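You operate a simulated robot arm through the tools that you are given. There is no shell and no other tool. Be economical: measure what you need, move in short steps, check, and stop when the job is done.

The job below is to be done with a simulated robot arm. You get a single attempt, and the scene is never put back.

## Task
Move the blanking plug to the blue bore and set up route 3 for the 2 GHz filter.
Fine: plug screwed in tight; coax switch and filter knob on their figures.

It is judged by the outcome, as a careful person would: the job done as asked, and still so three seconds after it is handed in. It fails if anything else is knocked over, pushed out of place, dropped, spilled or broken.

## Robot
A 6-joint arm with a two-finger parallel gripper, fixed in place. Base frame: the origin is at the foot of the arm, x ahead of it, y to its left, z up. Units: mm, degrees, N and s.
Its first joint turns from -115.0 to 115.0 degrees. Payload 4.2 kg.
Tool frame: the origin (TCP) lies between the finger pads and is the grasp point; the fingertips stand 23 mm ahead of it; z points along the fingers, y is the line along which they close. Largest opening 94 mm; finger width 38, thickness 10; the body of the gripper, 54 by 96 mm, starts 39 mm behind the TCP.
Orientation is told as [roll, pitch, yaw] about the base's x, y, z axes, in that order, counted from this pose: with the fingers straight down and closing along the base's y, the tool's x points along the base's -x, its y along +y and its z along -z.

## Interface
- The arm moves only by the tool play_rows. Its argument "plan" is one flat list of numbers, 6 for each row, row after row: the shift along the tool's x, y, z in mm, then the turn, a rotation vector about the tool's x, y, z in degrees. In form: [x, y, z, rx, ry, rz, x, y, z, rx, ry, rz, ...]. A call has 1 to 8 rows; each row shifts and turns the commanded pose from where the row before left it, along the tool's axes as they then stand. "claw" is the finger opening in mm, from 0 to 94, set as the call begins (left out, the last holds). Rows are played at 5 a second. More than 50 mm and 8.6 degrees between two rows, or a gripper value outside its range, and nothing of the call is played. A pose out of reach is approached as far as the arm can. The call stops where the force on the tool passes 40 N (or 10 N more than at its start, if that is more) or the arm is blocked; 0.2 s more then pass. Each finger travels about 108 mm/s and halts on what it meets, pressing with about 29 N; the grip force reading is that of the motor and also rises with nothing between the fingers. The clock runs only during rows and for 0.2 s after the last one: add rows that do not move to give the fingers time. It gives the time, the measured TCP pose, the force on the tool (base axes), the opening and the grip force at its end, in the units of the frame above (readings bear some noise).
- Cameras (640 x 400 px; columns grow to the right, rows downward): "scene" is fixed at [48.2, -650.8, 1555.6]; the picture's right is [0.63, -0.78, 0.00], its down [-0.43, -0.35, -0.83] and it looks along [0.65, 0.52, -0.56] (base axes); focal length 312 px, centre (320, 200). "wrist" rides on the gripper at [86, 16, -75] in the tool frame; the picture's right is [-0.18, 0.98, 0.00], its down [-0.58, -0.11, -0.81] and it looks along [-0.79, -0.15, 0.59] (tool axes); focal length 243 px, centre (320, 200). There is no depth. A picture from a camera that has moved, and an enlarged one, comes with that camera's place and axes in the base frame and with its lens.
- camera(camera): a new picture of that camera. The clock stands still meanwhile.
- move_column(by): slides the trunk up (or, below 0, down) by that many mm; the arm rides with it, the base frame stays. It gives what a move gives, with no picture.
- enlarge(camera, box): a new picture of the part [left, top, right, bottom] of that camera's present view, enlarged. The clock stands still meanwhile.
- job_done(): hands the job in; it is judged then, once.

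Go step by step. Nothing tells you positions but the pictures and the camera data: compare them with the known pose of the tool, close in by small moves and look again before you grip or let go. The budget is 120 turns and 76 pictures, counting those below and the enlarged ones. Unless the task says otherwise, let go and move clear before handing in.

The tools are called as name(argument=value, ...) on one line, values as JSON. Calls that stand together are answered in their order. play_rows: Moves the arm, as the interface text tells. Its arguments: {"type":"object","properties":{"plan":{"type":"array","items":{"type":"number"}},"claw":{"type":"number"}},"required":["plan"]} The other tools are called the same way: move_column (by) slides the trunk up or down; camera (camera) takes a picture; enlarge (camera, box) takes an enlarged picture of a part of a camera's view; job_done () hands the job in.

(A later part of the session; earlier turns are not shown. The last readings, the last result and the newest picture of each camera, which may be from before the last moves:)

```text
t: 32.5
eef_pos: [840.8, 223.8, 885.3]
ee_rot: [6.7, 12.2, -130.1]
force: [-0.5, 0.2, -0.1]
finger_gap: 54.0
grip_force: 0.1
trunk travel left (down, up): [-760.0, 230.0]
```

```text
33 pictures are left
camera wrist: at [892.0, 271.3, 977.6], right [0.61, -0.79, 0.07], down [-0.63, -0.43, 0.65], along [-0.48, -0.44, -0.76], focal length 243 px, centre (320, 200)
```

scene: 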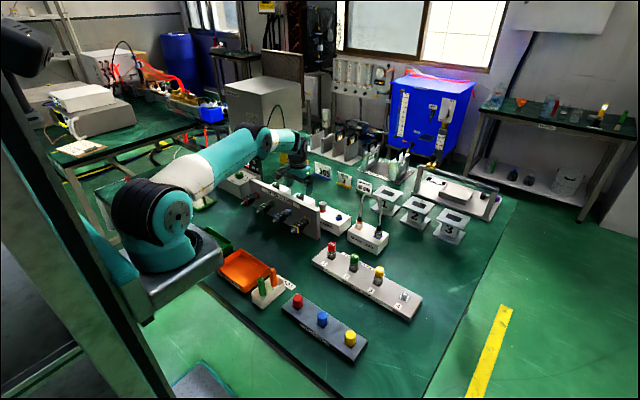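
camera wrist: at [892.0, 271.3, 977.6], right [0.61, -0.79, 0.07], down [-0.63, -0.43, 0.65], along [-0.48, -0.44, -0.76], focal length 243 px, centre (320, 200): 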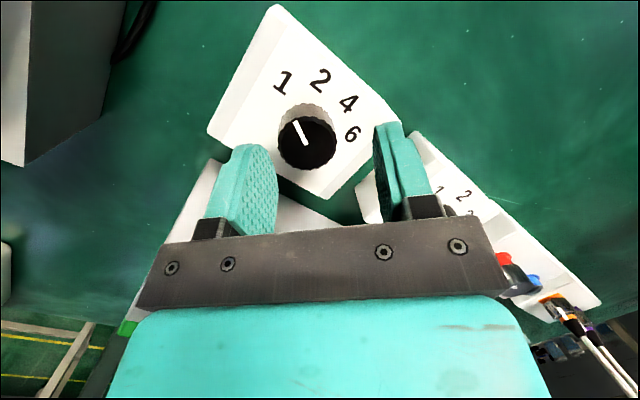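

Within reach now; the knob axis is at about (839.5, 226). I descend along it to grip height with the lean accounted for.

play_rows(plan=[-3, -2.6, 9.1, 0, 0, 0, -2.9, -2.6, 9.1, 0, 0, 0, -2.9, -2.5, 9.1, 0, 0, 0, 0, 0, 0, 0, 0, 0])

enlarge(camera="wrist", box=[200, 60, 440, 210])

```text
t: 33.5
eef_pos: [835.7, 227.4, 860.4]
ee_rot: [6.9, 12.5, -130.1]
force: [-2.9, -3.3, 21.0]
finger_gap: 52.9
grip_force: 0.0
trunk travel left (down, up): [-760.0, 230.0]
```

```text
2.67 times, centred on (320, 135) of wrist
camera zoom: at [885.6, 274.1, 953.9], right [0.61, -0.79, 0.07], down [-0.63, -0.43, 0.64], along [-0.47, -0.44, -0.76], focal length 647 px, centre (320, 373)
```

zoom: 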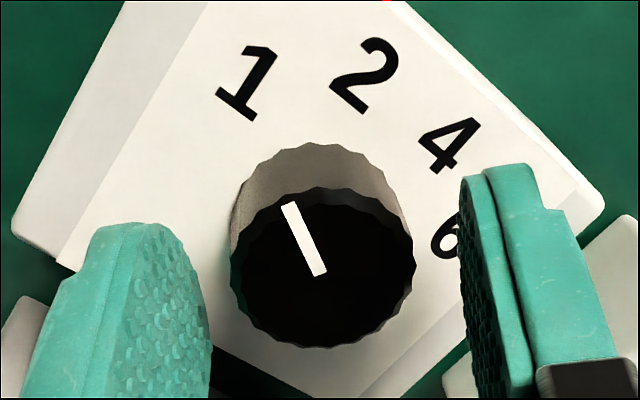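

A fingertip is lightly touching the box top, so I lift 5 mm and then close on the knob.

play_rows(plan=[0, 0, -5, 0, 0, 0, -1.5, -0.6, -3, 0, 0, 0, 0, 0, 0, 0, 0, 0])

enlarge(camera="wrist", box=[200, 60, 440, 210])

```text
t: 34.3
eef_pos: [831.7, 226.6, 864.1]
ee_rot: [6.8, 12.0, -130.1]
force: [-0.3, 0.4, 0.1]
finger_gap: 53.6
grip_force: 0.0
trunk travel left (down, up): [-760.0, 230.0]
```

```text
2.67 times, centred on (320, 135) of wrist
camera zoom: at [882.2, 272.6, 956.6], right [0.61, -0.79, 0.07], down [-0.63, -0.43, 0.65], along [-0.48, -0.44, -0.76], focal length 647 px, centre (320, 373)
```

zoom: 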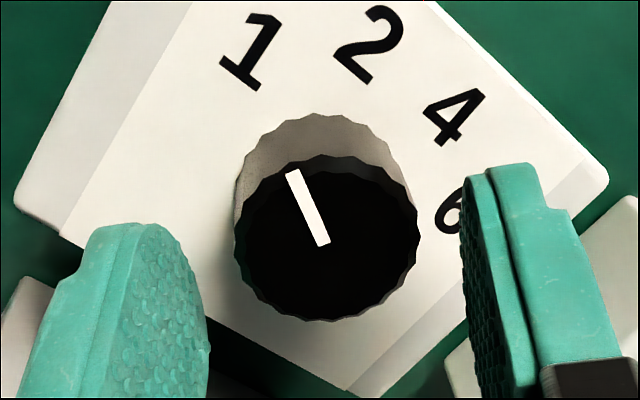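

play_rows(plan=[1.5, 3.5, 1.8, 0, 0, 0, 0, 0, 0, 0, 0, 0])

play_rows(plan=[0, 0, 0, 0, 0, 0, 0, 0, 0, 0, 0, 0, 0, 0, 0, 0, 0, 0], claw=24)

```text
t: 34.9
eef_pos: [835.7, 224.7, 863.1]
ee_rot: [6.7, 12.1, -130.1]
force: [0.9, -0.2, 0.2]
finger_gap: 53.8
grip_force: 0.1
trunk travel left (down, up): [-760.0, 230.0]
```

```text
t: 35.7
eef_pos: [834.9, 226.7, 863.7]
ee_rot: [6.8, 12.2, -130.0]
force: [-10.1, 5.1, -1.2]
finger_gap: 34.5
grip_force: 45.7
trunk travel left (down, up): [-760.0, 230.0]
```

Gripped (34.5 mm); I null the side offset and turn 40° clockwise.

play_rows(plan=[0, -2, 0, 0, 0, 0, 0, 0, 0, 0, 0, 6.7, 0, 0, 0, 0, 0, 6.7, 0, 0, 0, 0, 0, 6.7, 0, 0, 0, 0, 0, 6.7, 0, 0, 0, 0, 0, 6.7, 0, 0, 0, 0, 0, 6.5, 0, 0, 0, 0, 0, 0])

camera(camera="wrist")

```text
t: 36.9
eef_pos: [835.4, 225.8, 868.1]
ee_rot: [4.0, 12.9, -151.5]
force: [-10.7, 33.2, -6.8]
finger_gap: 38.8
grip_force: 16.8
out of reach, approached as far as the arm can: row 4, 5
trunk travel left (down, up): [-760.0, 230.0]
stopped in row 5: the force on the tool passed its limit (the readings are from after the stop); the commanded pose is now the measured one
```

```text
30 pictures are left
camera wrist: at [902.1, 247.7, 962.3], right [0.3, -0.95, 0.03], down [-0.73, -0.21, 0.65], along [-0.61, -0.21, -0.76], focal length 243 px, centre (320, 200)
```

wrist: 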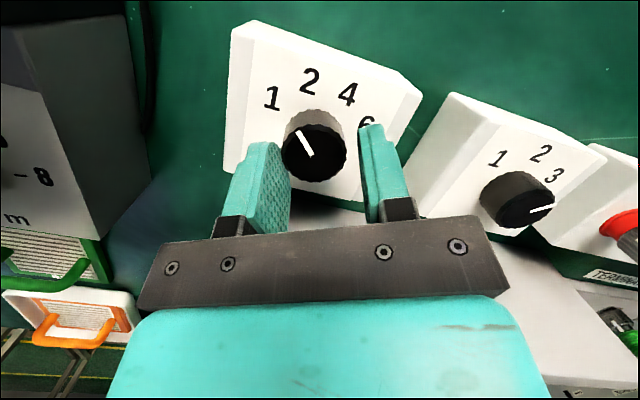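

The wrist hit its turning limit near −150°. I release, rise and look at where the pointer is.

play_rows(plan=[0, 0, 0, 0, 0, 0, 0, 0, 0, 0, 0, 0], claw=58)

play_rows(plan=[0, 0, -12, 0, 0, 0, 0, 0, -12, 0, 0, 0, 0, 0, 0, 0, 0, 0])

enlarge(camera="wrist", box=[210, 30, 430, 180])

```text
t: 37.5
eef_pos: [838.6, 220.1, 869.9]
ee_rot: [4.1, 12.9, -152.2]
force: [0.4, 0.9, -0.1]
finger_gap: 58.0
grip_force: 0.1
trunk travel left (down, up): [-760.0, 230.0]
```

```text
t: 38.2
eef_pos: [841.0, 222.8, 891.0]
ee_rot: [4.0, 12.8, -152.4]
force: [-0.3, 0.0, -0.7]
finger_gap: 58.1
grip_force: 0.1
out of reach, approached as far as the arm can: row 1, 2
trunk travel left (down, up): [-760.0, 230.0]
```

```text
2.67 times, centred on (320, 105) of wrist
camera zoom: at [907.2, 243.5, 985.4], right [0.28, -0.96, 0.03], down [-0.74, -0.2, 0.65], along [-0.62, -0.2, -0.76], focal length 647 px, centre (320, 453)
```

zoom: 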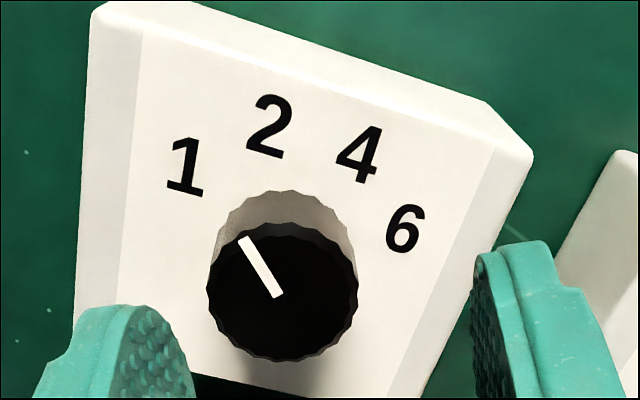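

The knob moved to ≈50°; 2 sits near 21°, so ≈29° more clockwise. I back the wrist to yaw ≈ −105 for a fresh grip.

play_rows(plan=[0, 0, 0, 0, 0, -8, 0, 0, 0, 0, 0, -8, 0, 0, 0, 0, 0, -8, 0, 0, 0, 0, 0, -8, 0, 0, 0, 0, 0, -8, 0, 0, 0, 0, 0, -7.4, 0, 0, 0, 0, 0, 0])

```text
t: 39.9
eef_pos: [841.2, 223.5, 891.2]
ee_rot: [12.2, 5.8, -104.6]
force: [0.5, 0.5, 0.6]
finger_gap: 57.8
grip_force: 0.0
trunk travel left (down, up): [-760.0, 230.0]
```

play_rows(plan=[-0.3, -3.6, 9.1, 0, 0, 0, -0.3, -3.6, 9.1, 0, 0, 0, -0.3, -3.6, 9.1, 0, 0, 0, 0, 0, 0, 0, 0, 0])

enlarge(camera="wrist", box=[200, 60, 440, 210])

```text
t: 40.9
eef_pos: [837.2, 225.8, 862.9]
ee_rot: [12.4, 5.9, -104.7]
force: [-2.0, -1.9, 6.8]
finger_gap: 58.2
grip_force: 0.3
trunk travel left (down, up): [-760.0, 230.0]
```

```text
2.67 times, centred on (320, 135) of wrist
camera zoom: at [858.3, 300.8, 948.1], right [0.88, -0.44, 0.19], down [-0.44, -0.56, 0.7], along [-0.2, -0.7, -0.69], focal length 647 px, centre (320, 373)
```

zoom: 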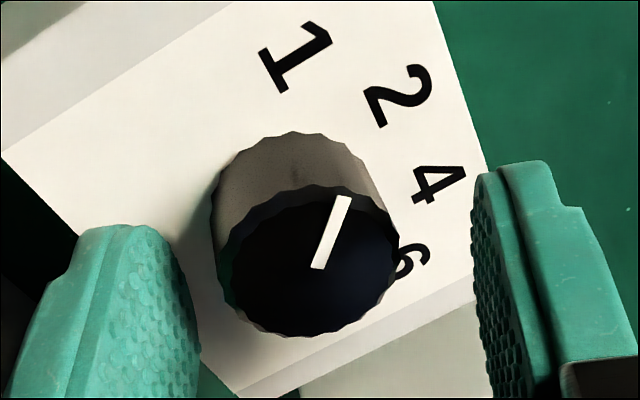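

play_rows(plan=[0, -3, -3, 0, 0, 0, 0, 0, 0, 0, 0, 0])

play_rows(plan=[0, 0, 0, 0, 0, 0, 0, 0, 0, 0, 0, 0, 0, 0, 0, 0, 0, 0], claw=24)

```text
t: 41.5
eef_pos: [833.6, 226.3, 862.6]
ee_rot: [12.2, 5.8, -104.6]
force: [0.2, -0.9, -0.3]
finger_gap: 58.3
grip_force: 0.1
trunk travel left (down, up): [-760.0, 230.0]
```

```text
t: 42.2
eef_pos: [834.2, 226.5, 864.3]
ee_rot: [12.3, 5.8, -104.7]
force: [10.3, 0.2, -1.9]
finger_gap: 36.0
grip_force: 45.2
trunk travel left (down, up): [-760.0, 230.0]
```

play_rows(plan=[0, 1.5, 0, 0, 0, 0, 0, 0, 0, 0, 0, 5, 0, 0, 0, 0, 0, 5, 0, 0, 0, 0, 0, 5, 0, 0, 0, 0, 0, 5, 0, 0, 0, 0, 0, 5, 0, 0, 0, 0, 0, 4, 0, 0, 0, 0, 0, 0])

enlarge(camera="wrist", box=[200, 60, 440, 210])

```text
t: 44.0
eef_pos: [834.6, 227.2, 864.0]
ee_rot: [7.9, 10.9, -133.6]
force: [-18.8, -3.5, -7.6]
finger_gap: 34.9
grip_force: 44.8
trunk travel left (down, up): [-760.0, 230.0]
```

```text
2.67 times, centred on (320, 135) of wrist
camera zoom: at [888.3, 273.7, 956.1], right [0.56, -0.82, 0.1], down [-0.65, -0.37, 0.66], along [-0.5, -0.44, -0.74], focal length 647 px, centre (320, 373)
```

zoom: 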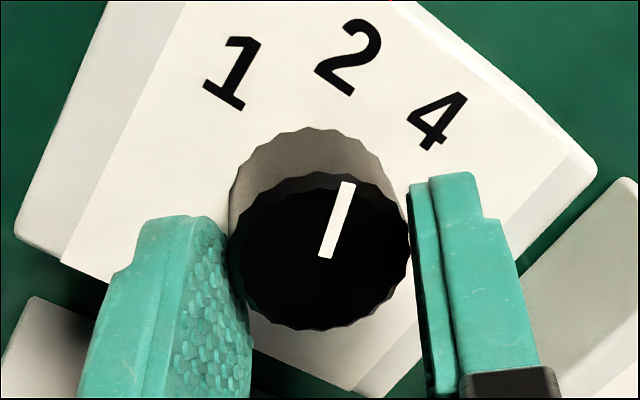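

Pointer now appears right about on 2. I release, lift and verify.

play_rows(plan=[0, 0, 0, 0, 0, 0, 0, 0, 0, 0, 0, 0], claw=58)

play_rows(plan=[0, 0, -12, 0, 0, 0, -5, -5, -15, 0, 0, 0, -5, -5, -15, 0, 0, 0, 0, 0, 0, 0, 0, 0])

enlarge(camera="wrist", box=[210, 0, 450, 150])

```text
t: 44.6
eef_pos: [837.3, 227.8, 865.2]
ee_rot: [8.0, 11.1, -133.6]
force: [0.2, 0.8, 0.7]
finger_gap: 57.9
grip_force: 0.1
trunk travel left (down, up): [-760.0, 230.0]
```

```text
t: 45.6
eef_pos: [812.4, 225.3, 901.9]
ee_rot: [8.0, 10.9, -133.6]
force: [1.1, -0.9, 0.1]
finger_gap: 58.0
grip_force: 0.0
trunk travel left (down, up): [-760.0, 230.0]
```

```text
2.67 times, centred on (330, 75) of wrist
camera zoom: at [865.7, 271.7, 994.6], right [0.56, -0.82, 0.1], down [-0.66, -0.37, 0.66], along [-0.5, -0.44, -0.75], focal length 647 px, centre (293, 533)
```

zoom: 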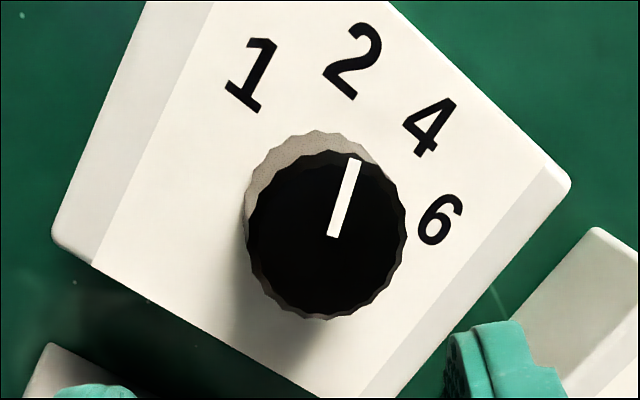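

Filter pointer is on 2 within a couple of degrees (turned ≈40°, figure spacing ≈41°). Now I level the tool, rise and travel to the blanking plug.

play_rows(plan=[0, 0, -30, 0, 0, 0, 0, 0, -30, 4, -5.45, 0, 0, 0, 0, 4, -5.45, 0, 0, 0, 0, 0, 0, 0])

play_rows(plan=[-26.6, 33.9, 0, 0, 0, 7, -26.6, 33.9, 0, 0, 0, -7, -26.6, 33.9, 0, 0, 0, 0, -26.6, 33.9, 0, 0, 0, 0, -26.6, 33.9, 0, 0, 0, 0, -26.6, 33.9, 0, 0, 0, 0, 0, 0, 0, 0, 0, 0])

```text
t: 46.6
eef_pos: [797.1, 224.1, 959.9]
ee_rot: [-0.2, 0.1, -134.2]
force: [0.2, -0.3, 0.4]
finger_gap: 58.1
grip_force: 0.1
trunk travel left (down, up): [-760.0, 230.0]
```

```text
t: 48.2
eef_pos: [827.4, -34.6, 959.1]
ee_rot: [0.0, 0.2, -134.3]
force: [-0.5, -1.5, 0.5]
finger_gap: 58.3
grip_force: 0.0
trunk travel left (down, up): [-760.0, 230.0]
```

camera(camera="wrist")

enlarge(camera="scene", box=[270, 160, 390, 260])

```text
25 pictures are left
camera wrist: at [900.2, 15.4, 1035.0], right [0.58, -0.82, 0.0], down [-0.48, -0.34, 0.81], along [-0.66, -0.46, -0.59], focal length 243 px, centre (320, 200)
```

wrist: 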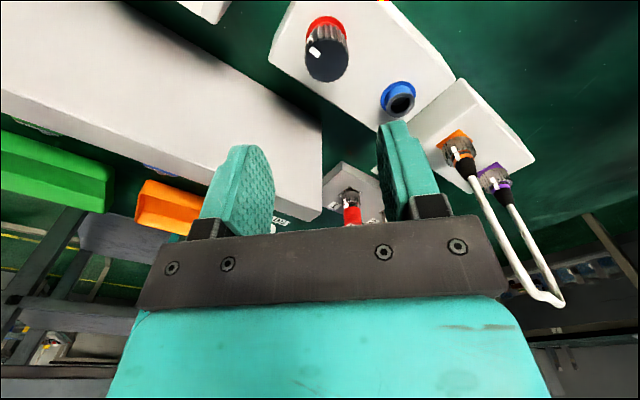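

```text
4.00 times, centred on (330, 210) of scene
camera zoom: at [48.2, -650.8, 1555.6], right [0.63, -0.78, 0.0], down [-0.43, -0.35, -0.83], along [0.65, 0.52, -0.56], focal length 1249 px, centre (280, 160)
```

zoom: 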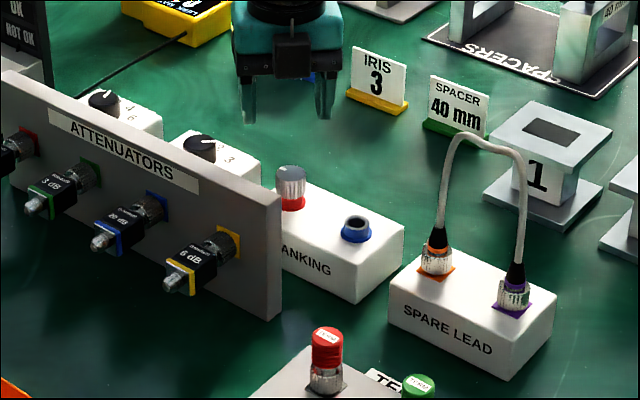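

The plug is at about (841, −32), ~28 mm in diameter. I approach at yaw −134°, from where I can unwind CCW.

play_rows(plan=[5.8, 4.1, 32, 0, 0, 0, 5.8, 4.2, 32, 0, 0, 0, 0, 0, 0, 0, 0, 0], claw=50)

camera(camera="wrist")

```text
t: 49.0
eef_pos: [840.7, -31.5, 896.0]
ee_rot: [-0.2, 0.2, -134.2]
force: [-0.2, -0.3, -0.2]
finger_gap: 49.9
grip_force: 0.0
trunk travel left (down, up): [-760.0, 230.0]
```

```text
23 pictures are left
camera wrist: at [913.2, 18.4, 971.2], right [0.57, -0.82, 0.0], down [-0.48, -0.34, 0.8], along [-0.66, -0.46, -0.59], focal length 243 px, centre (320, 200)
```

wrist: 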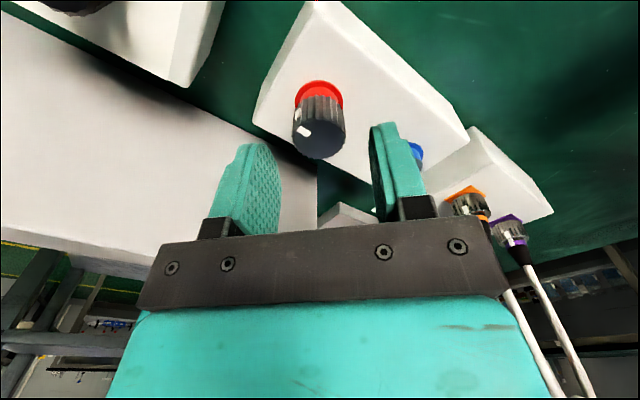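

play_rows(plan=[0, 0, 10, 0, 0, 0, 0, 0, 10, 0, 0, 0, 0, 0, 8, 0, 0, 0, 0, 0, 0, 0, 0, 0])

play_rows(plan=[0, 0, 0, 0, 0, 0, 0, 0, 0, 0, 0, 0, 0, 0, 0, 0, 0, 0], claw=18)

```text
t: 50.0
eef_pos: [841.9, -31.3, 868.7]
ee_rot: [-0.1, 0.1, -134.3]
force: [0.4, 0.2, 0.9]
finger_gap: 49.9
grip_force: 0.0
trunk travel left (down, up): [-760.0, 230.0]
```

```text
t: 50.9
eef_pos: [840.9, -30.7, 868.3]
ee_rot: [-0.1, 0.1, -134.2]
force: [-12.6, 7.3, 1.1]
finger_gap: 27.4
grip_force: 29.0
trunk travel left (down, up): [-760.0, 230.0]
```

Gripped at 27.4 mm. I null the side offset and begin unscrewing counter‑clockwise.

play_rows(plan=[0, -1.5, 0, 0, 0, 0, 0, 0, 0, 0, 0, -7, 0, 0, 0, 0, 0, -7, 0, 0, 0, 0, 0, -7, 0, 0, 0, 0, 0, -7, 0, 0, 0, 0, 0, -7, 0, 0, 0, 0, 0, -7])

enlarge(camera="wrist", box=[220, 70, 420, 220])

```text
t: 52.5
eef_pos: [840.0, -29.0, 867.8]
ee_rot: [0.1, 0.2, -92.2]
force: [-3.9, 9.3, 6.0]
finger_gap: 27.0
grip_force: 28.9
trunk travel left (down, up): [-760.0, 230.0]
```

```text
2.67 times, centred on (320, 145) of wrist
camera zoom: at [860.4, 55.3, 944.3], right [0.98, -0.22, 0.0], down [-0.13, -0.58, 0.8], along [-0.18, -0.78, -0.59], focal length 647 px, centre (320, 347)
```

zoom: 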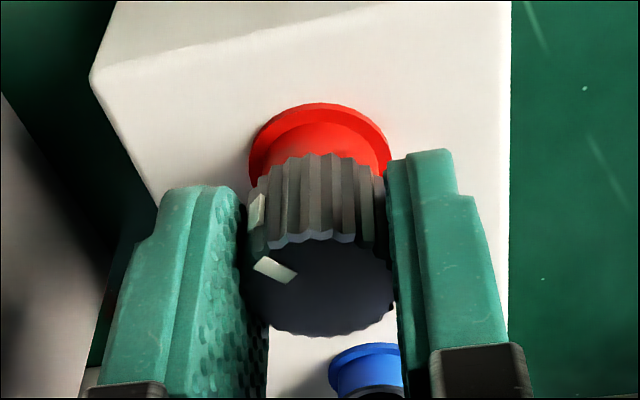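

The plug turns with the gripper and pushes gently upward as it unscrews. I continue.

play_rows(plan=[0.7, 0, -0.5, 0, 0, -7, 0, 0, -0.1, 0, 0, -7, 0, 0, -0.1, 0, 0, -7, 0, 0, -0.1, 0, 0, -7, 0, 0, -0.1, 0, 0, -7, 0, 0, -0.1, 0, 0, -7, 0, 0, -0.1, 0, 0, -7, 0, 0, 0, 0, 0, 0])

enlarge(camera="scene", box=[260, 160, 360, 245])

```text
t: 54.2
eef_pos: [839.8, -30.1, 869.3]
ee_rot: [0.0, 0.1, -43.1]
force: [-9.7, -2.7, -0.1]
finger_gap: 27.3
grip_force: 29.1
trunk travel left (down, up): [-760.0, 230.0]
```

```text
4.71 times, centred on (310, 202) of scene
camera zoom: at [48.2, -650.8, 1555.6], right [0.63, -0.78, 0.0], down [-0.43, -0.35, -0.83], along [0.65, 0.52, -0.56], focal length 1469 px, centre (367, 188)
```

zoom: 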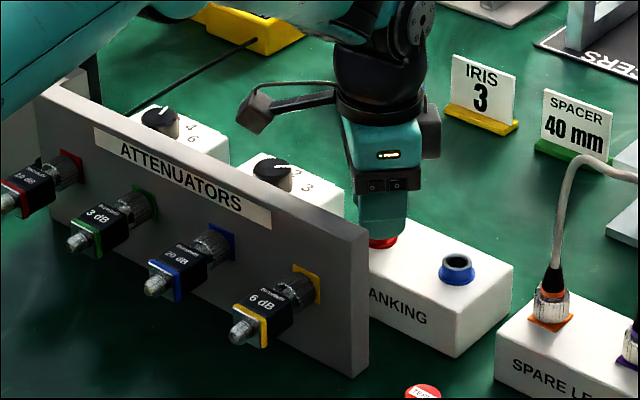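

The camera head clears the panel by roughly 20 mm at this height, so I continue counter‑clockwise through yaw 0.

play_rows(plan=[0.7, -0.7, -0.1, 0, 0, -7, 0, 0, -0.1, 0, 0, -8, 0, 0, -0.1, 0, 0, -8, 0, 0, -0.1, 0, 0, -8, 0, 0, -0.1, 0, 0, -8, 0, 0, -0.1, 0, 0, -8, 0, 0, -0.1, 0, 0, -8, 0, 0, -0.1, 0, 0, -8])

play_rows(plan=[0, 0, -0.1, 0, 0, -8, 0, 0, -0.1, 0, 0, -8, 0, 0, -0.1, 0, 0, -8, 0, 0, -0.1, 0, 0, -8, 0, 0, -0.1, 0, 0, -8, 0, 0, -0.1, 0, 0, -8, 0, 0, -0.1, 0, 0, -8, 0, 0, -0.1, 0, 0, -8])

```text
t: 56.0
eef_pos: [839.4, -28.4, 870.2]
ee_rot: [0.1, -0.1, 20.0]
force: [-0.4, 0.3, -0.3]
finger_gap: 27.3
grip_force: 29.4
trunk travel left (down, up): [-760.0, 230.0]
```

```text
t: 57.9
eef_pos: [838.4, -30.4, 871.3]
ee_rot: [0.0, -0.3, 83.8]
force: [3.1, -2.6, -0.1]
finger_gap: 27.1
grip_force: 28.8
trunk travel left (down, up): [-760.0, 230.0]
```

play_rows(plan=[0, 0, -0.1, 0, 0, -8, 0, 0, -0.1, 0, 0, -8, 0, 0, -0.1, 0, 0, -8, 0, 0, -0.1, 0, 0, -8, 0, 0, -0.1, 0, 0, -8, 0, 0, -0.1, 0, 0, -8, 0, 0, -0.1, 0, 0, -8, 0, 0, -0.1, 0, 0, -8])

camera(camera="wrist")

```text
t: 59.6
eef_pos: [838.8, -29.1, 871.3]
ee_rot: [-0.2, 0.0, 147.9]
force: [4.9, -3.4, -1.7]
finger_gap: 27.3
grip_force: 28.9
trunk travel left (down, up): [-760.0, 230.0]
```

```text
20 pictures are left
camera wrist: at [904.9, -90.7, 946.2], right [-0.68, -0.73, 0.0], down [-0.43, 0.4, 0.81], along [-0.59, 0.55, -0.59], focal length 243 px, centre (320, 200)
```

wrist: 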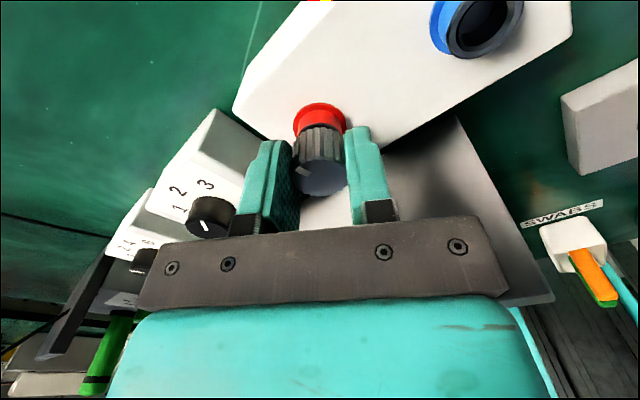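

play_rows(plan=[0, 0, 0, 0, 0, -7, 0, 0, 0, 0, 0, -7, 0, 0, 0, 0, 0, -7, 0, 0, 0, 0, 0, -7, 0, 0, 0, 0, 0, -7, 0, 0, 0, 0, 0, 0])

play_rows(plan=[0, 0, -1, 0, 0, 0, 0, 0, -1, 0, 0, 0, 0, 0, 0, 0, 0, 0])

```text
t: 61.0
eef_pos: [838.8, -28.9, 871.2]
ee_rot: [-0.2, 0.0, 179.3]
force: [4.2, -2.4, 1.2]
finger_gap: 27.1
grip_force: 29.2
out of reach, approached as far as the arm can: row 5
trunk travel left (down, up): [-760.0, 230.0]
```

```text
t: 61.9
eef_pos: [838.8, -29.1, 873.7]
ee_rot: [-0.2, 0.0, 179.2]
force: [8.1, -4.1, -0.2]
finger_gap: 27.4
grip_force: 29.3
trunk travel left (down, up): [-760.0, 230.0]
```

The wrist limit is +179°; 314° unscrewed and a lift of 2 mm met no resistance. I lift a bit more and look.

play_rows(plan=[0, 0, -3, 0, 0, 0, 0, 0, -4, 0, 0, 0, 0, 0, 0, 0, 0, 0])

camera(camera="wrist")

```text
t: 62.6
eef_pos: [837.8, -29.7, 880.4]
ee_rot: [-0.2, -0.2, 179.2]
force: [-0.6, -0.3, -0.2]
finger_gap: 26.9
grip_force: 28.5
trunk travel left (down, up): [-760.0, 230.0]
```

```text
19 pictures are left
camera wrist: at [925.4, -47.3, 955.2], right [-0.2, -0.98, 0.0], down [-0.58, 0.11, 0.81], along [-0.79, 0.16, -0.59], focal length 243 px, centre (320, 200)
```

wrist: 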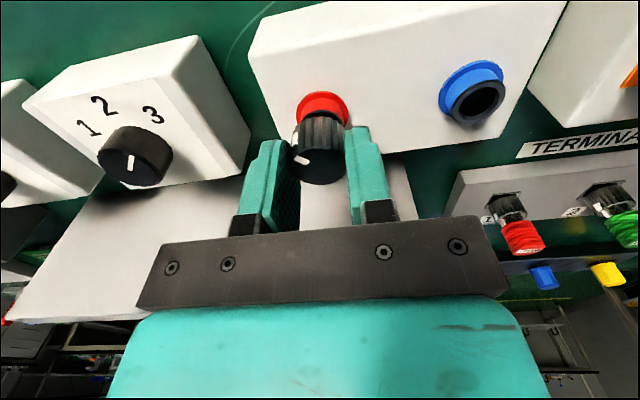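

enlarge(camera="wrist", box=[250, 70, 410, 210])

enlarge(camera="scene", box=[300, 180, 360, 240])

```text
2.86 times, centred on (330, 140) of wrist
camera zoom: at [925.4, -47.3, 955.2], right [-0.2, -0.98, 0.0], down [-0.58, 0.11, 0.81], along [-0.79, 0.16, -0.59], focal length 693 px, centre (291, 371)
```

zoom: 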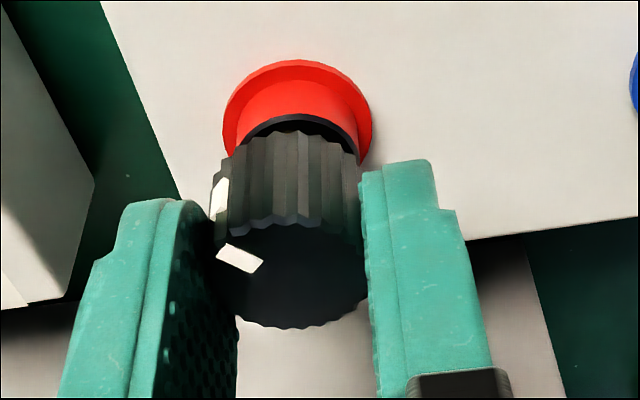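

```text
6.67 times, centred on (330, 210) of scene
camera zoom: at [48.2, -650.8, 1555.6], right [0.63, -0.78, 0.0], down [-0.43, -0.35, -0.83], along [0.65, 0.52, -0.56], focal length 2081 px, centre (253, 133)
```

zoom: 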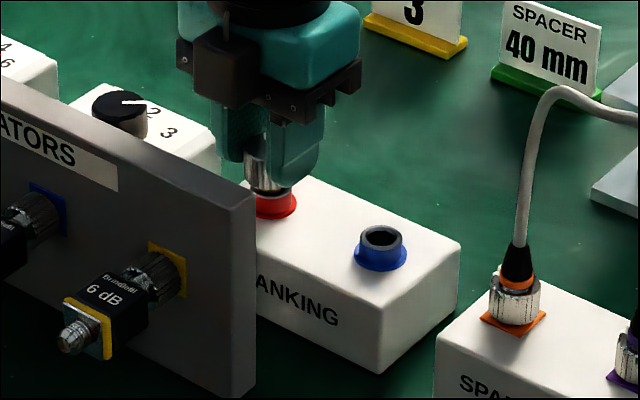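

The plug has risen a few mm but is still threaded (the fingers slid up on it). I release, rise, rewind the wrist and regrip for another turn.

play_rows(plan=[0, 0, 0, 0, 0, 0, 0, 0, 0, 0, 0, 0, 0, 0, -15, 0, 0, 0, 0, 0, 0, 0, 0, 8, 0, 0, 0, 0, 0, 8, 0, 0, 0, 0, 0, 8, 0, 0, 0, 0, 0, 8, 0, 0, 0, 0, 0, 8], claw=50)

play_rows(plan=[0, 0, 0, 0, 0, 8, 0, 0, 0, 0, 0, 8, 0, 0, 0, 0, 0, 8, 0, 0, 0, 0, 0, 8, 0, 0, 0, 0, 0, 8, 0, 0, 0, 0, 0, 8, 0, 0, 0, 0, 0, 8, 0, 0, 0, 0, 0, 8])

play_rows(plan=[0, 0, 0, 0, 0, 8, 0, 0, 0, 0, 0, 8, 0, 0, 0, 0, 0, 8, 0, 0, 0, 0, 0, 8, 0, 0, 0, 0, 0, 8, 0, 0, 0, 0, 0, 8, 0, 0, 0, 0, 0, 8, 0, 0, 0, 0, 0, 8])

play_rows(plan=[0, 0, 0, 0, 0, 8, 0, 0, 0, 0, 0, 8, 0, 0, 0, 0, 0, 8, 0, 0, 0, 0, 0, 8, 0, 0, 0, 0, 0, 8, 0, 0, 0, 0, 0, 8, 0, 0, 0, 0, 0, 8, 0, 0, 0, 0, 0, 8])

play_rows(plan=[0, 0, 0, 0, 0, 8, 0, 0, 0, 0, 0, 8, 0, 0, 0, 0, 0, 8, 0, 0, 0, 0, 0, 8, 0, 0, 0, 0, 0, 8, 0, 0, 0, 0, 0, 8, 0, 0, 0, 0, 0, 8, 0, 0, 0, 0, 0, 8])

camera(camera="wrist")

```text
t: 64.5
eef_pos: [840.2, -29.7, 894.2]
ee_rot: [-0.3, -0.1, 139.1]
force: [0.0, -0.4, -0.1]
finger_gap: 49.8
grip_force: 0.2
trunk travel left (down, up): [-760.0, 230.0]
```

```text
t: 66.2
eef_pos: [839.1, -28.8, 895.7]
ee_rot: [0.0, -0.3, 75.0]
force: [-0.2, 0.3, -0.6]
finger_gap: 49.9
grip_force: 0.0
trunk travel left (down, up): [-760.0, 230.0]
```

```text
t: 68.0
eef_pos: [838.7, -30.1, 895.9]
ee_rot: [0.3, 0.0, 11.1]
force: [0.4, 0.5, 0.0]
finger_gap: 50.3
grip_force: 0.1
trunk travel left (down, up): [-760.0, 230.0]
```

```text
t: 69.8
eef_pos: [839.0, -28.6, 896.7]
ee_rot: [0.1, 0.0, -53.0]
force: [0.2, -0.3, -0.5]
finger_gap: 49.7
grip_force: 0.0
trunk travel left (down, up): [-760.0, 230.0]
```

```text
t: 71.7
eef_pos: [838.4, -30.1, 895.1]
ee_rot: [-0.1, 0.2, -116.9]
force: [-0.4, 0.4, 0.7]
finger_gap: 50.0
grip_force: 0.2
trunk travel left (down, up): [-760.0, 230.0]
```

```text
16 pictures are left
camera wrist: at [893.1, 38.9, 970.9], right [0.79, -0.61, 0.0], down [-0.36, -0.47, 0.8], along [-0.49, -0.64, -0.59], focal length 243 px, centre (320, 200)
```

wrist: 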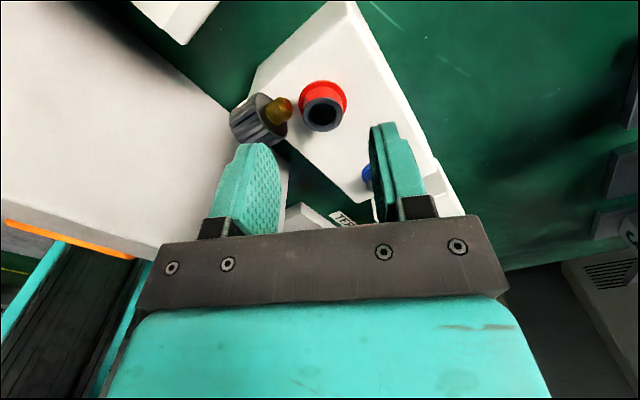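

The plug was actually free: it came out when released and now lies on the block's top beside the red bore. I look closely before retrieving it.

enlarge(camera="wrist", box=[200, 60, 400, 185])

enlarge(camera="scene", box=[300, 190, 360, 240])

```text
3.20 times, centred on (300, 122) of wrist
camera zoom: at [893.1, 38.9, 970.9], right [0.79, -0.61, 0.0], down [-0.36, -0.47, 0.8], along [-0.49, -0.64, -0.59], focal length 776 px, centre (384, 448)
```

zoom: 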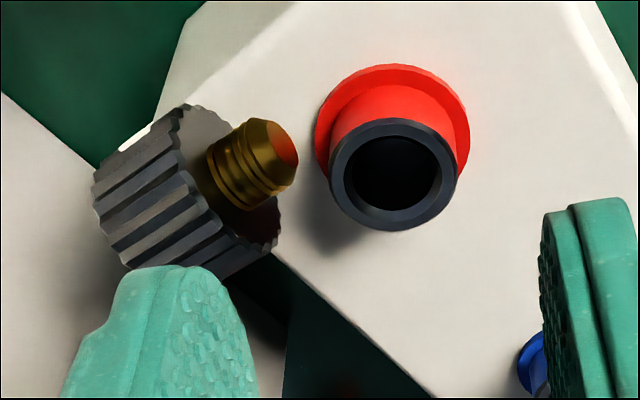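

```text
8.00 times, centred on (330, 215) of scene
camera zoom: at [48.2, -650.8, 1555.6], right [0.63, -0.78, 0.0], down [-0.43, -0.35, -0.83], along [0.65, 0.52, -0.56], focal length 2497 px, centre (240, 80)
```

zoom: 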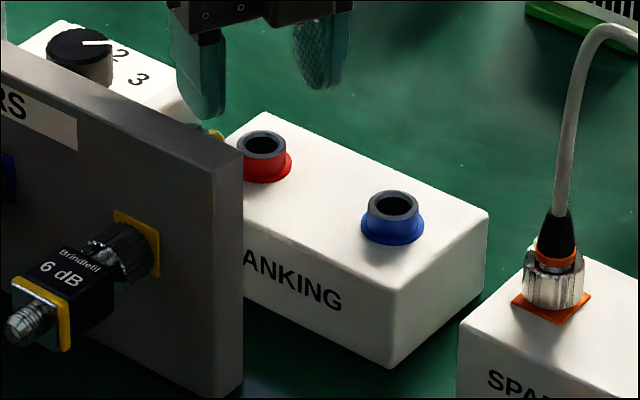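

The plug lies on its side near the block's front edge (knob ≈(812,−8), stem pointing outward). Plan: lift it from above, lay it on open bench nearer the arm, then regrip leaning so I can turn it upright. First I rewind the wrist to yaw 170° above it.

play_rows(plan=[0, 0, -30, 0, 0, 0, 0, 0, 0, 0, 0, -8.5, 0, 0, 0, 0, 0, -8.5, 0, 0, 0, 0, 0, -8.5, 0, 0, 0, 0, 0, -8.5, 0, 0, 0, 0, 0, -8.5, 0, 0, 0, 0, 0, -8.5, 0, 0, 0, 0, 0, -8.5])

play_rows(plan=[0, 0, 0, 0, 0, -8.5, 0, 0, 0, 0, 0, -8.5, 0, 0, 0, 0, 0, -8.5, 0, 0, 0, 0, 0, -8.5, 0, 0, 0, 0, 0, -8.5, 0, 0, 0, 0, 0, -8.5, 0, 0, 0, 0, 0, -8.5, 0, 0, 0, 0, 0, -8.5])

play_rows(plan=[0, 0, 0, 0, 0, -8.5, 0, 0, 0, 0, 0, -8.5, 0, 0, 0, 0, 0, -8.5, 0, 0, 0, 0, 0, -8.5, 0, 0, 0, 0, 0, -8.5, 0, 0, 0, 0, 0, -8.5, 0, 0, 0, 0, 0, -8.5, 0, 0, 0, 0, 0, -8.5])

play_rows(plan=[0, 0, 0, 0, 0, -8.5, 0, 0, 0, 0, 0, -8.5, 0, 0, 0, 0, 0, -8.5, 0, 0, 0, 0, 0, -8.5, 0, 0, 0, 0, 0, -8.5, 0, 0, 0, 0, 0, -8.5, 0, 0, 0, 0, 0, -8.5, 0, 0, 0, 0, 0, -8.5])

play_rows(plan=[0, 0, 0, 0, 0, -8, 0, 0, 0, 0, 0, -8, 0, 0, 0, 0, 0, -6.9, 0, 0, 0, 0, 0, 0])

```text
t: 73.5
eef_pos: [838.9, -29.2, 925.4]
ee_rot: [0.2, 0.2, -57.0]
force: [-0.2, 0.3, -0.3]
finger_gap: 49.8
grip_force: 0.1
trunk travel left (down, up): [-760.0, 230.0]
```

```text
t: 75.2
eef_pos: [838.3, -29.1, 925.7]
ee_rot: [0.2, 0.0, 10.9]
force: [0.0, 0.3, 0.2]
finger_gap: 50.0
grip_force: 0.1
trunk travel left (down, up): [-760.0, 230.0]
```

```text
t: 77.0
eef_pos: [838.7, -29.6, 925.5]
ee_rot: [0.0, -0.1, 78.9]
force: [0.0, 1.0, -0.5]
finger_gap: 50.2
grip_force: 0.1
trunk travel left (down, up): [-760.0, 230.0]
```

```text
t: 78.8
eef_pos: [839.0, -29.8, 925.4]
ee_rot: [-0.2, -0.1, 146.7]
force: [-0.2, 0.3, 0.3]
finger_gap: 50.3
grip_force: 0.1
trunk travel left (down, up): [-760.0, 230.0]
```

```text
t: 79.8
eef_pos: [838.3, -28.6, 926.8]
ee_rot: [-0.2, 0.0, 169.6]
force: [0.9, -0.7, 0.2]
finger_gap: 50.2
grip_force: 0.0
trunk travel left (down, up): [-760.0, 230.0]
```

play_rows(plan=[-29.5, -15, 0, 0, 0, 0, 0, 0, 30, 0, 0, 0, 0, 0, 0, 0, 0, 0])

enlarge(camera="wrist", box=[200, 60, 440, 210])

```text
t: 80.7
eef_pos: [812.5, -8.8, 894.1]
ee_rot: [-0.2, 0.0, 169.5]
force: [-0.4, 0.2, 0.0]
finger_gap: 49.9
grip_force: 0.1
trunk travel left (down, up): [-760.0, 230.0]
```

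```text
2.67 times, centred on (320, 135) of wrist
camera zoom: at [895.8, -42.7, 969.5], right [-0.36, -0.93, 0.0], down [-0.55, 0.21, 0.81], along [-0.75, 0.29, -0.59], focal length 647 px, centre (320, 373)
```

zoom: 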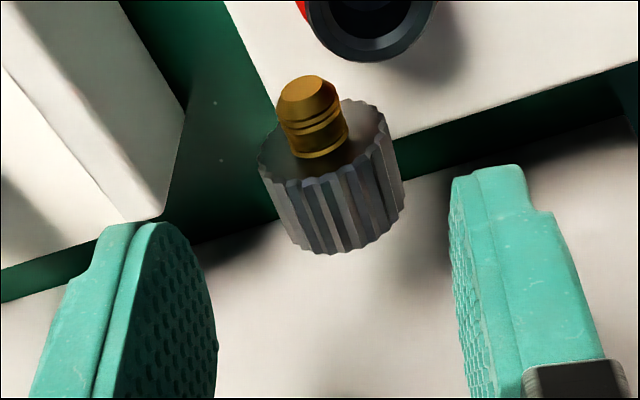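

Triangulating the two views, the plug lies horizontally: knob centre ≈(804,−11,842), stem tip (828,−14,842). I align and descend around the knob.

play_rows(plan=[-7.9, 4.1, 0, 0, 0, -3.5, 0, 0, 14, 0, 0, 0, 0, 0, 14, 0, 0, 0, 0, 0, 9, 0, 0, 0, 0, 0, 0, 0, 0, 0])

enlarge(camera="wrist", box=[200, 60, 440, 210])

```text
t: 81.8
eef_pos: [804.5, -11.0, 857.4]
ee_rot: [-0.1, -0.1, 173.1]
force: [0.0, -0.3, 0.6]
finger_gap: 49.8
grip_force: 0.1
trunk travel left (down, up): [-760.0, 230.0]
```

```text
2.67 times, centred on (320, 135) of wrist
camera zoom: at [889.3, -39.1, 932.6], right [-0.3, -0.95, 0.0], down [-0.56, 0.18, 0.81], along [-0.77, 0.24, -0.59], focal length 647 px, centre (320, 373)
```

zoom: 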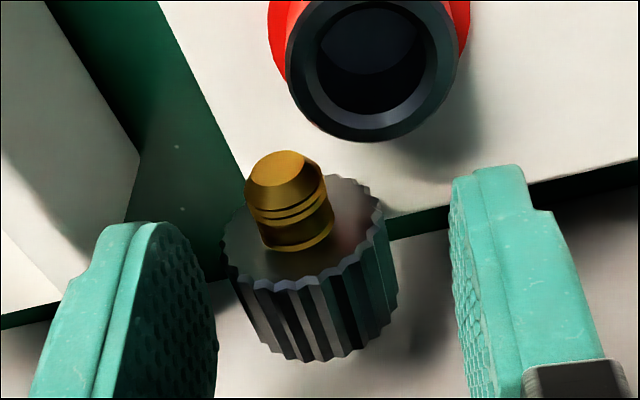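

play_rows(plan=[0, 0, 2.5, 0, 0, 0, 0, 0, 0, 0, 0, 0])

play_rows(plan=[0, 0, 0, 0, 0, 0, 0, 0, 0, 0, 0, 0, 0, 0, 0, 0, 0, 0], claw=18)

play_rows(plan=[0, 0, -15, 0, 0, 0, 0, 0, -20, 0, 0, 0, 0, 0, 0, 0, 0, 0])

enlarge(camera="wrist", box=[200, 60, 440, 210])

```text
t: 82.5
eef_pos: [804.6, -11.4, 856.9]
ee_rot: [-0.2, 0.0, 173.2]
force: [0.6, 0.2, -0.2]
finger_gap: 49.9
grip_force: 0.0
trunk travel left (down, up): [-760.0, 230.0]
```

```text
t: 83.2
eef_pos: [804.7, -11.2, 855.7]
ee_rot: [-0.2, 0.0, 173.0]
force: [-0.3, -0.5, 0.5]
finger_gap: 26.9
grip_force: 28.7
trunk travel left (down, up): [-760.0, 230.0]
```

```text
t: 84.0
eef_pos: [804.7, -12.1, 891.2]
ee_rot: [-0.2, 0.0, 173.1]
force: [-1.2, -0.4, -1.5]
finger_gap: 26.9
grip_force: 29.1
trunk travel left (down, up): [-760.0, 230.0]
```

```text
2.67 times, centred on (320, 135) of wrist
camera zoom: at [889.2, -39.7, 966.6], right [-0.3, -0.95, 0.0], down [-0.56, 0.18, 0.81], along [-0.77, 0.24, -0.59], focal length 647 px, centre (320, 373)
```

zoom: 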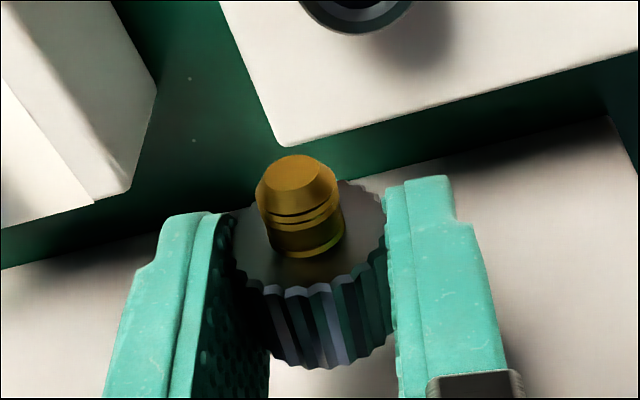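

The plug is firmly held, stem pointing sideways. I carry it over the panel to open bench near (585, 20) and turn to yaw 90°.

play_rows(plan=[0, 0, -45, 0, 0, 0, 0, 0, -45, 0, 0, 0, -44.4, -1.1, 0, 0, 0, 0, -44.4, -1.1, 0, 0, 0, 0, -44.4, -1.1, 0, 0, 0, 0, -44.4, -1.1, 0, 0, 0, 0, -44.4, -1, 0, 0, 0, 0])

play_rows(plan=[0, 0, 20, 0, 0, 8.3, 0, 0, 20, 0, 0, 8.3, 0, 0, 0, 0, 0, 8.3, 0, 0, 0, 0, 0, 8.3, 0, 0, 0, 0, 0, 8.3, 0, 0, 0, 0, 0, 8.3, 0, 0, 0, 0, 0, 8.3, 0, 0, 0, 0, 0, 8.3])

play_rows(plan=[0, 0, 0, 0, 0, 8.3, 0, 0, 0, 0, 0, 8.3, 0, 0, 25, 0, 0, 0, 0, 0, 25, 0, 0, 0, 0, 0, 0, 0, 0, 0])

enlarge(camera="scene", box=[190, 150, 350, 290])

```text
t: 85.7
eef_pos: [583.0, 18.2, 982.8]
ee_rot: [-0.1, 0.0, 173.1]
force: [0.4, 0.6, 0.0]
finger_gap: 26.8
grip_force: 28.8
trunk travel left (down, up): [-760.0, 230.0]
```

```text
t: 87.5
eef_pos: [584.7, 19.6, 941.1]
ee_rot: [-0.1, -0.3, 106.6]
force: [0.7, 0.0, -0.1]
finger_gap: 27.1
grip_force: 28.8
trunk travel left (down, up): [-760.0, 230.0]
```

```text
t: 88.7
eef_pos: [583.4, 19.6, 891.0]
ee_rot: [-0.1, -0.2, 90.2]
force: [0.1, 0.2, -0.4]
finger_gap: 26.8
grip_force: 28.8
trunk travel left (down, up): [-760.0, 230.0]
```

```text
2.86 times, centred on (270, 220) of scene
camera zoom: at [48.2, -650.8, 1555.6], right [0.63, -0.78, 0.0], down [-0.43, -0.35, -0.83], along [0.65, 0.52, -0.56], focal length 892 px, centre (463, 143)
```

zoom: 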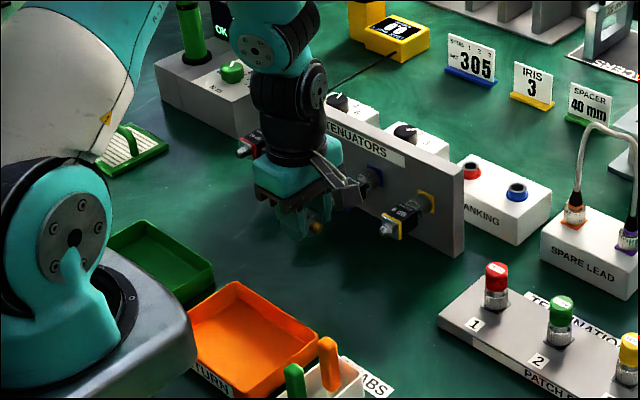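

Open space is confirmed. I shift slightly toward the base, lower until the plug just rests on the bench, release and rise.

play_rows(plan=[0, 18, 15, 0, 0, 0, 0, 0, 15, 0, 0, 0, 0, 0, 10, 0, 0, 0, 0, 0, 3, 0, 0, 0, 0, 0, 2, 0, 0, 0, 0, 0, 1.5, 0, 0, 0, 0, 0, 0, 0, 0, 0])

```text
t: 90.2
eef_pos: [566.5, 21.4, 845.0]
ee_rot: [0.0, -0.2, 90.1]
force: [1.2, -0.5, 0.9]
finger_gap: 26.7
grip_force: 29.2
trunk travel left (down, up): [-760.0, 230.0]
```

play_rows(plan=[0, 0, 1, 0, 0, 0, 0, 0, 1, 0, 0, 0, 0, 0, 0, 0, 0, 0])

play_rows(plan=[0, 0, 1, 0, 0, 0, 0, 0, 0, 0, 0, 0])

play_rows(plan=[0, 0, 1, 0, 0, 0, 0, 0, 0, 0, 0, 0])

```text
t: 91.0
eef_pos: [567.0, 19.8, 842.7]
ee_rot: [0.0, -0.2, 90.1]
force: [0.7, 0.9, -0.8]
finger_gap: 26.9
grip_force: 28.9
trunk travel left (down, up): [-760.0, 230.0]
```

```text
t: 91.7
eef_pos: [567.0, 20.2, 841.3]
ee_rot: [0.0, -0.2, 90.1]
force: [0.1, 0.0, -0.7]
finger_gap: 26.8
grip_force: 29.2
trunk travel left (down, up): [-760.0, 230.0]
```

```text
t: 92.2
eef_pos: [566.7, 19.8, 839.1]
ee_rot: [-0.1, -0.3, 90.2]
force: [-0.3, 0.5, 0.7]
finger_gap: 27.1
grip_force: 29.0
trunk travel left (down, up): [-760.0, 230.0]
```

play_rows(plan=[0, 0, 1, 0, 0, 0, 0, 0, 0, 0, 0, 0])

play_rows(plan=[0, 0, 1, 0, 0, 0, 0, 0, 0, 0, 0, 0])

enlarge(camera="wrist", box=[200, 60, 440, 210])

```text
t: 92.8
eef_pos: [567.0, 19.9, 839.4]
ee_rot: [0.0, -0.2, 90.2]
force: [-0.2, -0.2, -0.2]
finger_gap: 27.0
grip_force: 28.5
trunk travel left (down, up): [-760.0, 230.0]
```

```text
t: 93.5
eef_pos: [566.8, 19.7, 837.7]
ee_rot: [-0.1, -0.2, 90.2]
force: [-0.3, 0.6, -0.8]
finger_gap: 26.9
grip_force: 29.1
trunk travel left (down, up): [-760.0, 230.0]
```

```text
2.67 times, centred on (320, 135) of wrist
camera zoom: at [551.9, -67.7, 913.4], right [-0.98, 0.18, 0.0], down [0.11, 0.58, 0.81], along [0.15, 0.79, -0.59], focal length 647 px, centre (320, 373)
```

zoom: 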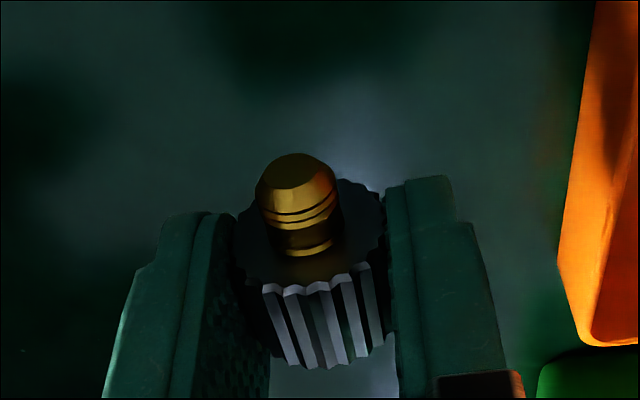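

No contact yet; the bench must be a touch lower than assumed. I continue in 1 mm steps.

play_rows(plan=[0, 0, 1, 0, 0, 0, 0, 0, 0, 0, 0, 0])

play_rows(plan=[0, 0, 1, 0, 0, 0, 0, 0, 0, 0, 0, 0])

play_rows(plan=[0, 0, 1, 0, 0, 0, 0, 0, 0, 0, 0, 0])

play_rows(plan=[0, 0, 1, 0, 0, 0, 0, 0, 0, 0, 0, 0])

```text
t: 94.0
eef_pos: [566.7, 19.3, 837.2]
ee_rot: [0.0, -0.1, 90.1]
force: [-0.5, 0.3, -0.9]
finger_gap: 27.2
grip_force: 28.9
trunk travel left (down, up): [-760.0, 230.0]
```

```text
t: 94.7
eef_pos: [566.2, 20.2, 836.4]
ee_rot: [0.1, -0.2, 90.1]
force: [0.2, -0.1, -0.3]
finger_gap: 26.7
grip_force: 28.5
trunk travel left (down, up): [-760.0, 230.0]
```

```text
t: 95.2
eef_pos: [565.6, 19.8, 835.5]
ee_rot: [0.0, -0.2, 90.2]
force: [-0.9, 0.1, -0.4]
finger_gap: 26.9
grip_force: 28.7
trunk travel left (down, up): [-760.0, 230.0]
```

```text
t: 95.8
eef_pos: [567.0, 19.8, 834.3]
ee_rot: [0.0, -0.2, 90.1]
force: [1.0, 0.0, -1.1]
finger_gap: 26.7
grip_force: 28.8
trunk travel left (down, up): [-760.0, 230.0]
```

play_rows(plan=[0, 0, 1.5, 0, 0, 0, 0, 0, 1.5, 0, 0, 0, 0, 0, 0, 0, 0, 0])

play_rows(plan=[0, 0, 1.5, 0, 0, 0, 0, 0, 1.5, 0, 0, 0, 0, 0, 0, 0, 0, 0])

play_rows(plan=[0, 0, 1.5, 0, 0, 0, 0, 0, 1.5, 0, 0, 0, 0, 0, 0, 0, 0, 0])

enlarge(camera="scene", box=[220, 170, 340, 260])

```text
t: 96.7
eef_pos: [567.4, 20.0, 833.2]
ee_rot: [0.0, -0.3, 90.0]
force: [0.0, 0.1, -0.7]
finger_gap: 26.9
grip_force: 29.0
trunk travel left (down, up): [-760.0, 230.0]
```

```text
t: 97.5
eef_pos: [565.5, 19.5, 828.4]
ee_rot: [0.0, -0.1, 90.0]
force: [-0.3, -0.9, -0.5]
finger_gap: 26.7
grip_force: 29.6
trunk travel left (down, up): [-760.0, 230.0]
```

```text
t: 98.2
eef_pos: [566.7, 20.7, 825.2]
ee_rot: [0.0, -0.2, 90.0]
force: [-0.5, 0.1, -1.0]
finger_gap: 26.9
grip_force: 29.3
trunk travel left (down, up): [-760.0, 230.0]
```

```text
4.44 times, centred on (280, 215) of scene
camera zoom: at [48.2, -650.8, 1555.6], right [0.63, -0.78, 0.0], down [-0.43, -0.35, -0.83], along [0.65, 0.52, -0.56], focal length 1388 px, centre (498, 133)
```

zoom: 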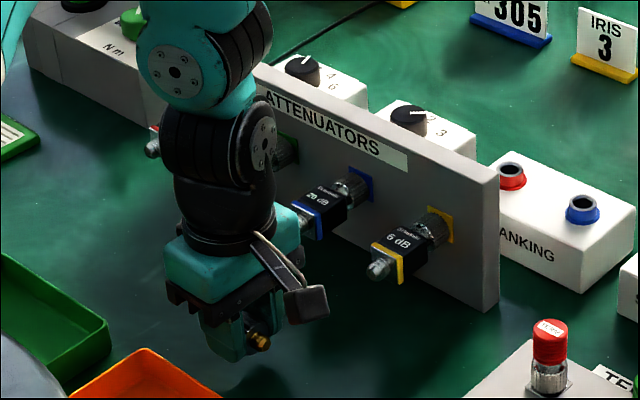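

The bench is evidently near z≈785, so I keep lowering carefully with force checks.

play_rows(plan=[0, 0, 3, 0, 0, 0, 0, 0, 3, 0, 0, 0, 0, 0, 0, 0, 0, 0])

play_rows(plan=[0, 0, 2, 0, 0, 0, 0, 0, 2, 0, 0, 0, 0, 0, 0, 0, 0, 0])

play_rows(plan=[0, 0, 1.5, 0, 0, 0, 0, 0, 1.5, 0, 0, 0, 0, 0, 0, 0, 0, 0])

play_rows(plan=[0, 0, 1.5, 0, 0, 0, 0, 0, 0, 0, 0, 0])

play_rows(plan=[0, 0, 1.5, 0, 0, 0, 0, 0, 0, 0, 0, 0])

```text
t: 99.0
eef_pos: [565.7, 21.0, 819.4]
ee_rot: [0.0, -0.2, 90.1]
force: [0.1, -1.2, -0.6]
finger_gap: 26.6
grip_force: 28.9
trunk travel left (down, up): [-760.0, 230.0]
```

```text
t: 99.8
eef_pos: [566.8, 19.7, 815.9]
ee_rot: [0.0, -0.2, 90.1]
force: [0.2, 0.7, -0.4]
finger_gap: 26.6
grip_force: 29.0
trunk travel left (down, up): [-760.0, 230.0]
```

```text
t: 100.7
eef_pos: [566.0, 19.5, 812.9]
ee_rot: [0.0, -0.2, 90.1]
force: [-0.2, -0.4, -0.3]
finger_gap: 26.7
grip_force: 29.2
trunk travel left (down, up): [-760.0, 230.0]
```

```text
t: 101.2
eef_pos: [566.7, 20.2, 810.9]
ee_rot: [0.0, -0.2, 90.1]
force: [-0.4, -0.2, 0.1]
finger_gap: 26.7
grip_force: 29.2
trunk travel left (down, up): [-760.0, 230.0]
```

```text
t: 101.8
eef_pos: [566.3, 20.9, 809.7]
ee_rot: [0.0, -0.2, 90.1]
force: [0.0, -0.2, 0.6]
finger_gap: 27.0
grip_force: 29.1
trunk travel left (down, up): [-760.0, 230.0]
```

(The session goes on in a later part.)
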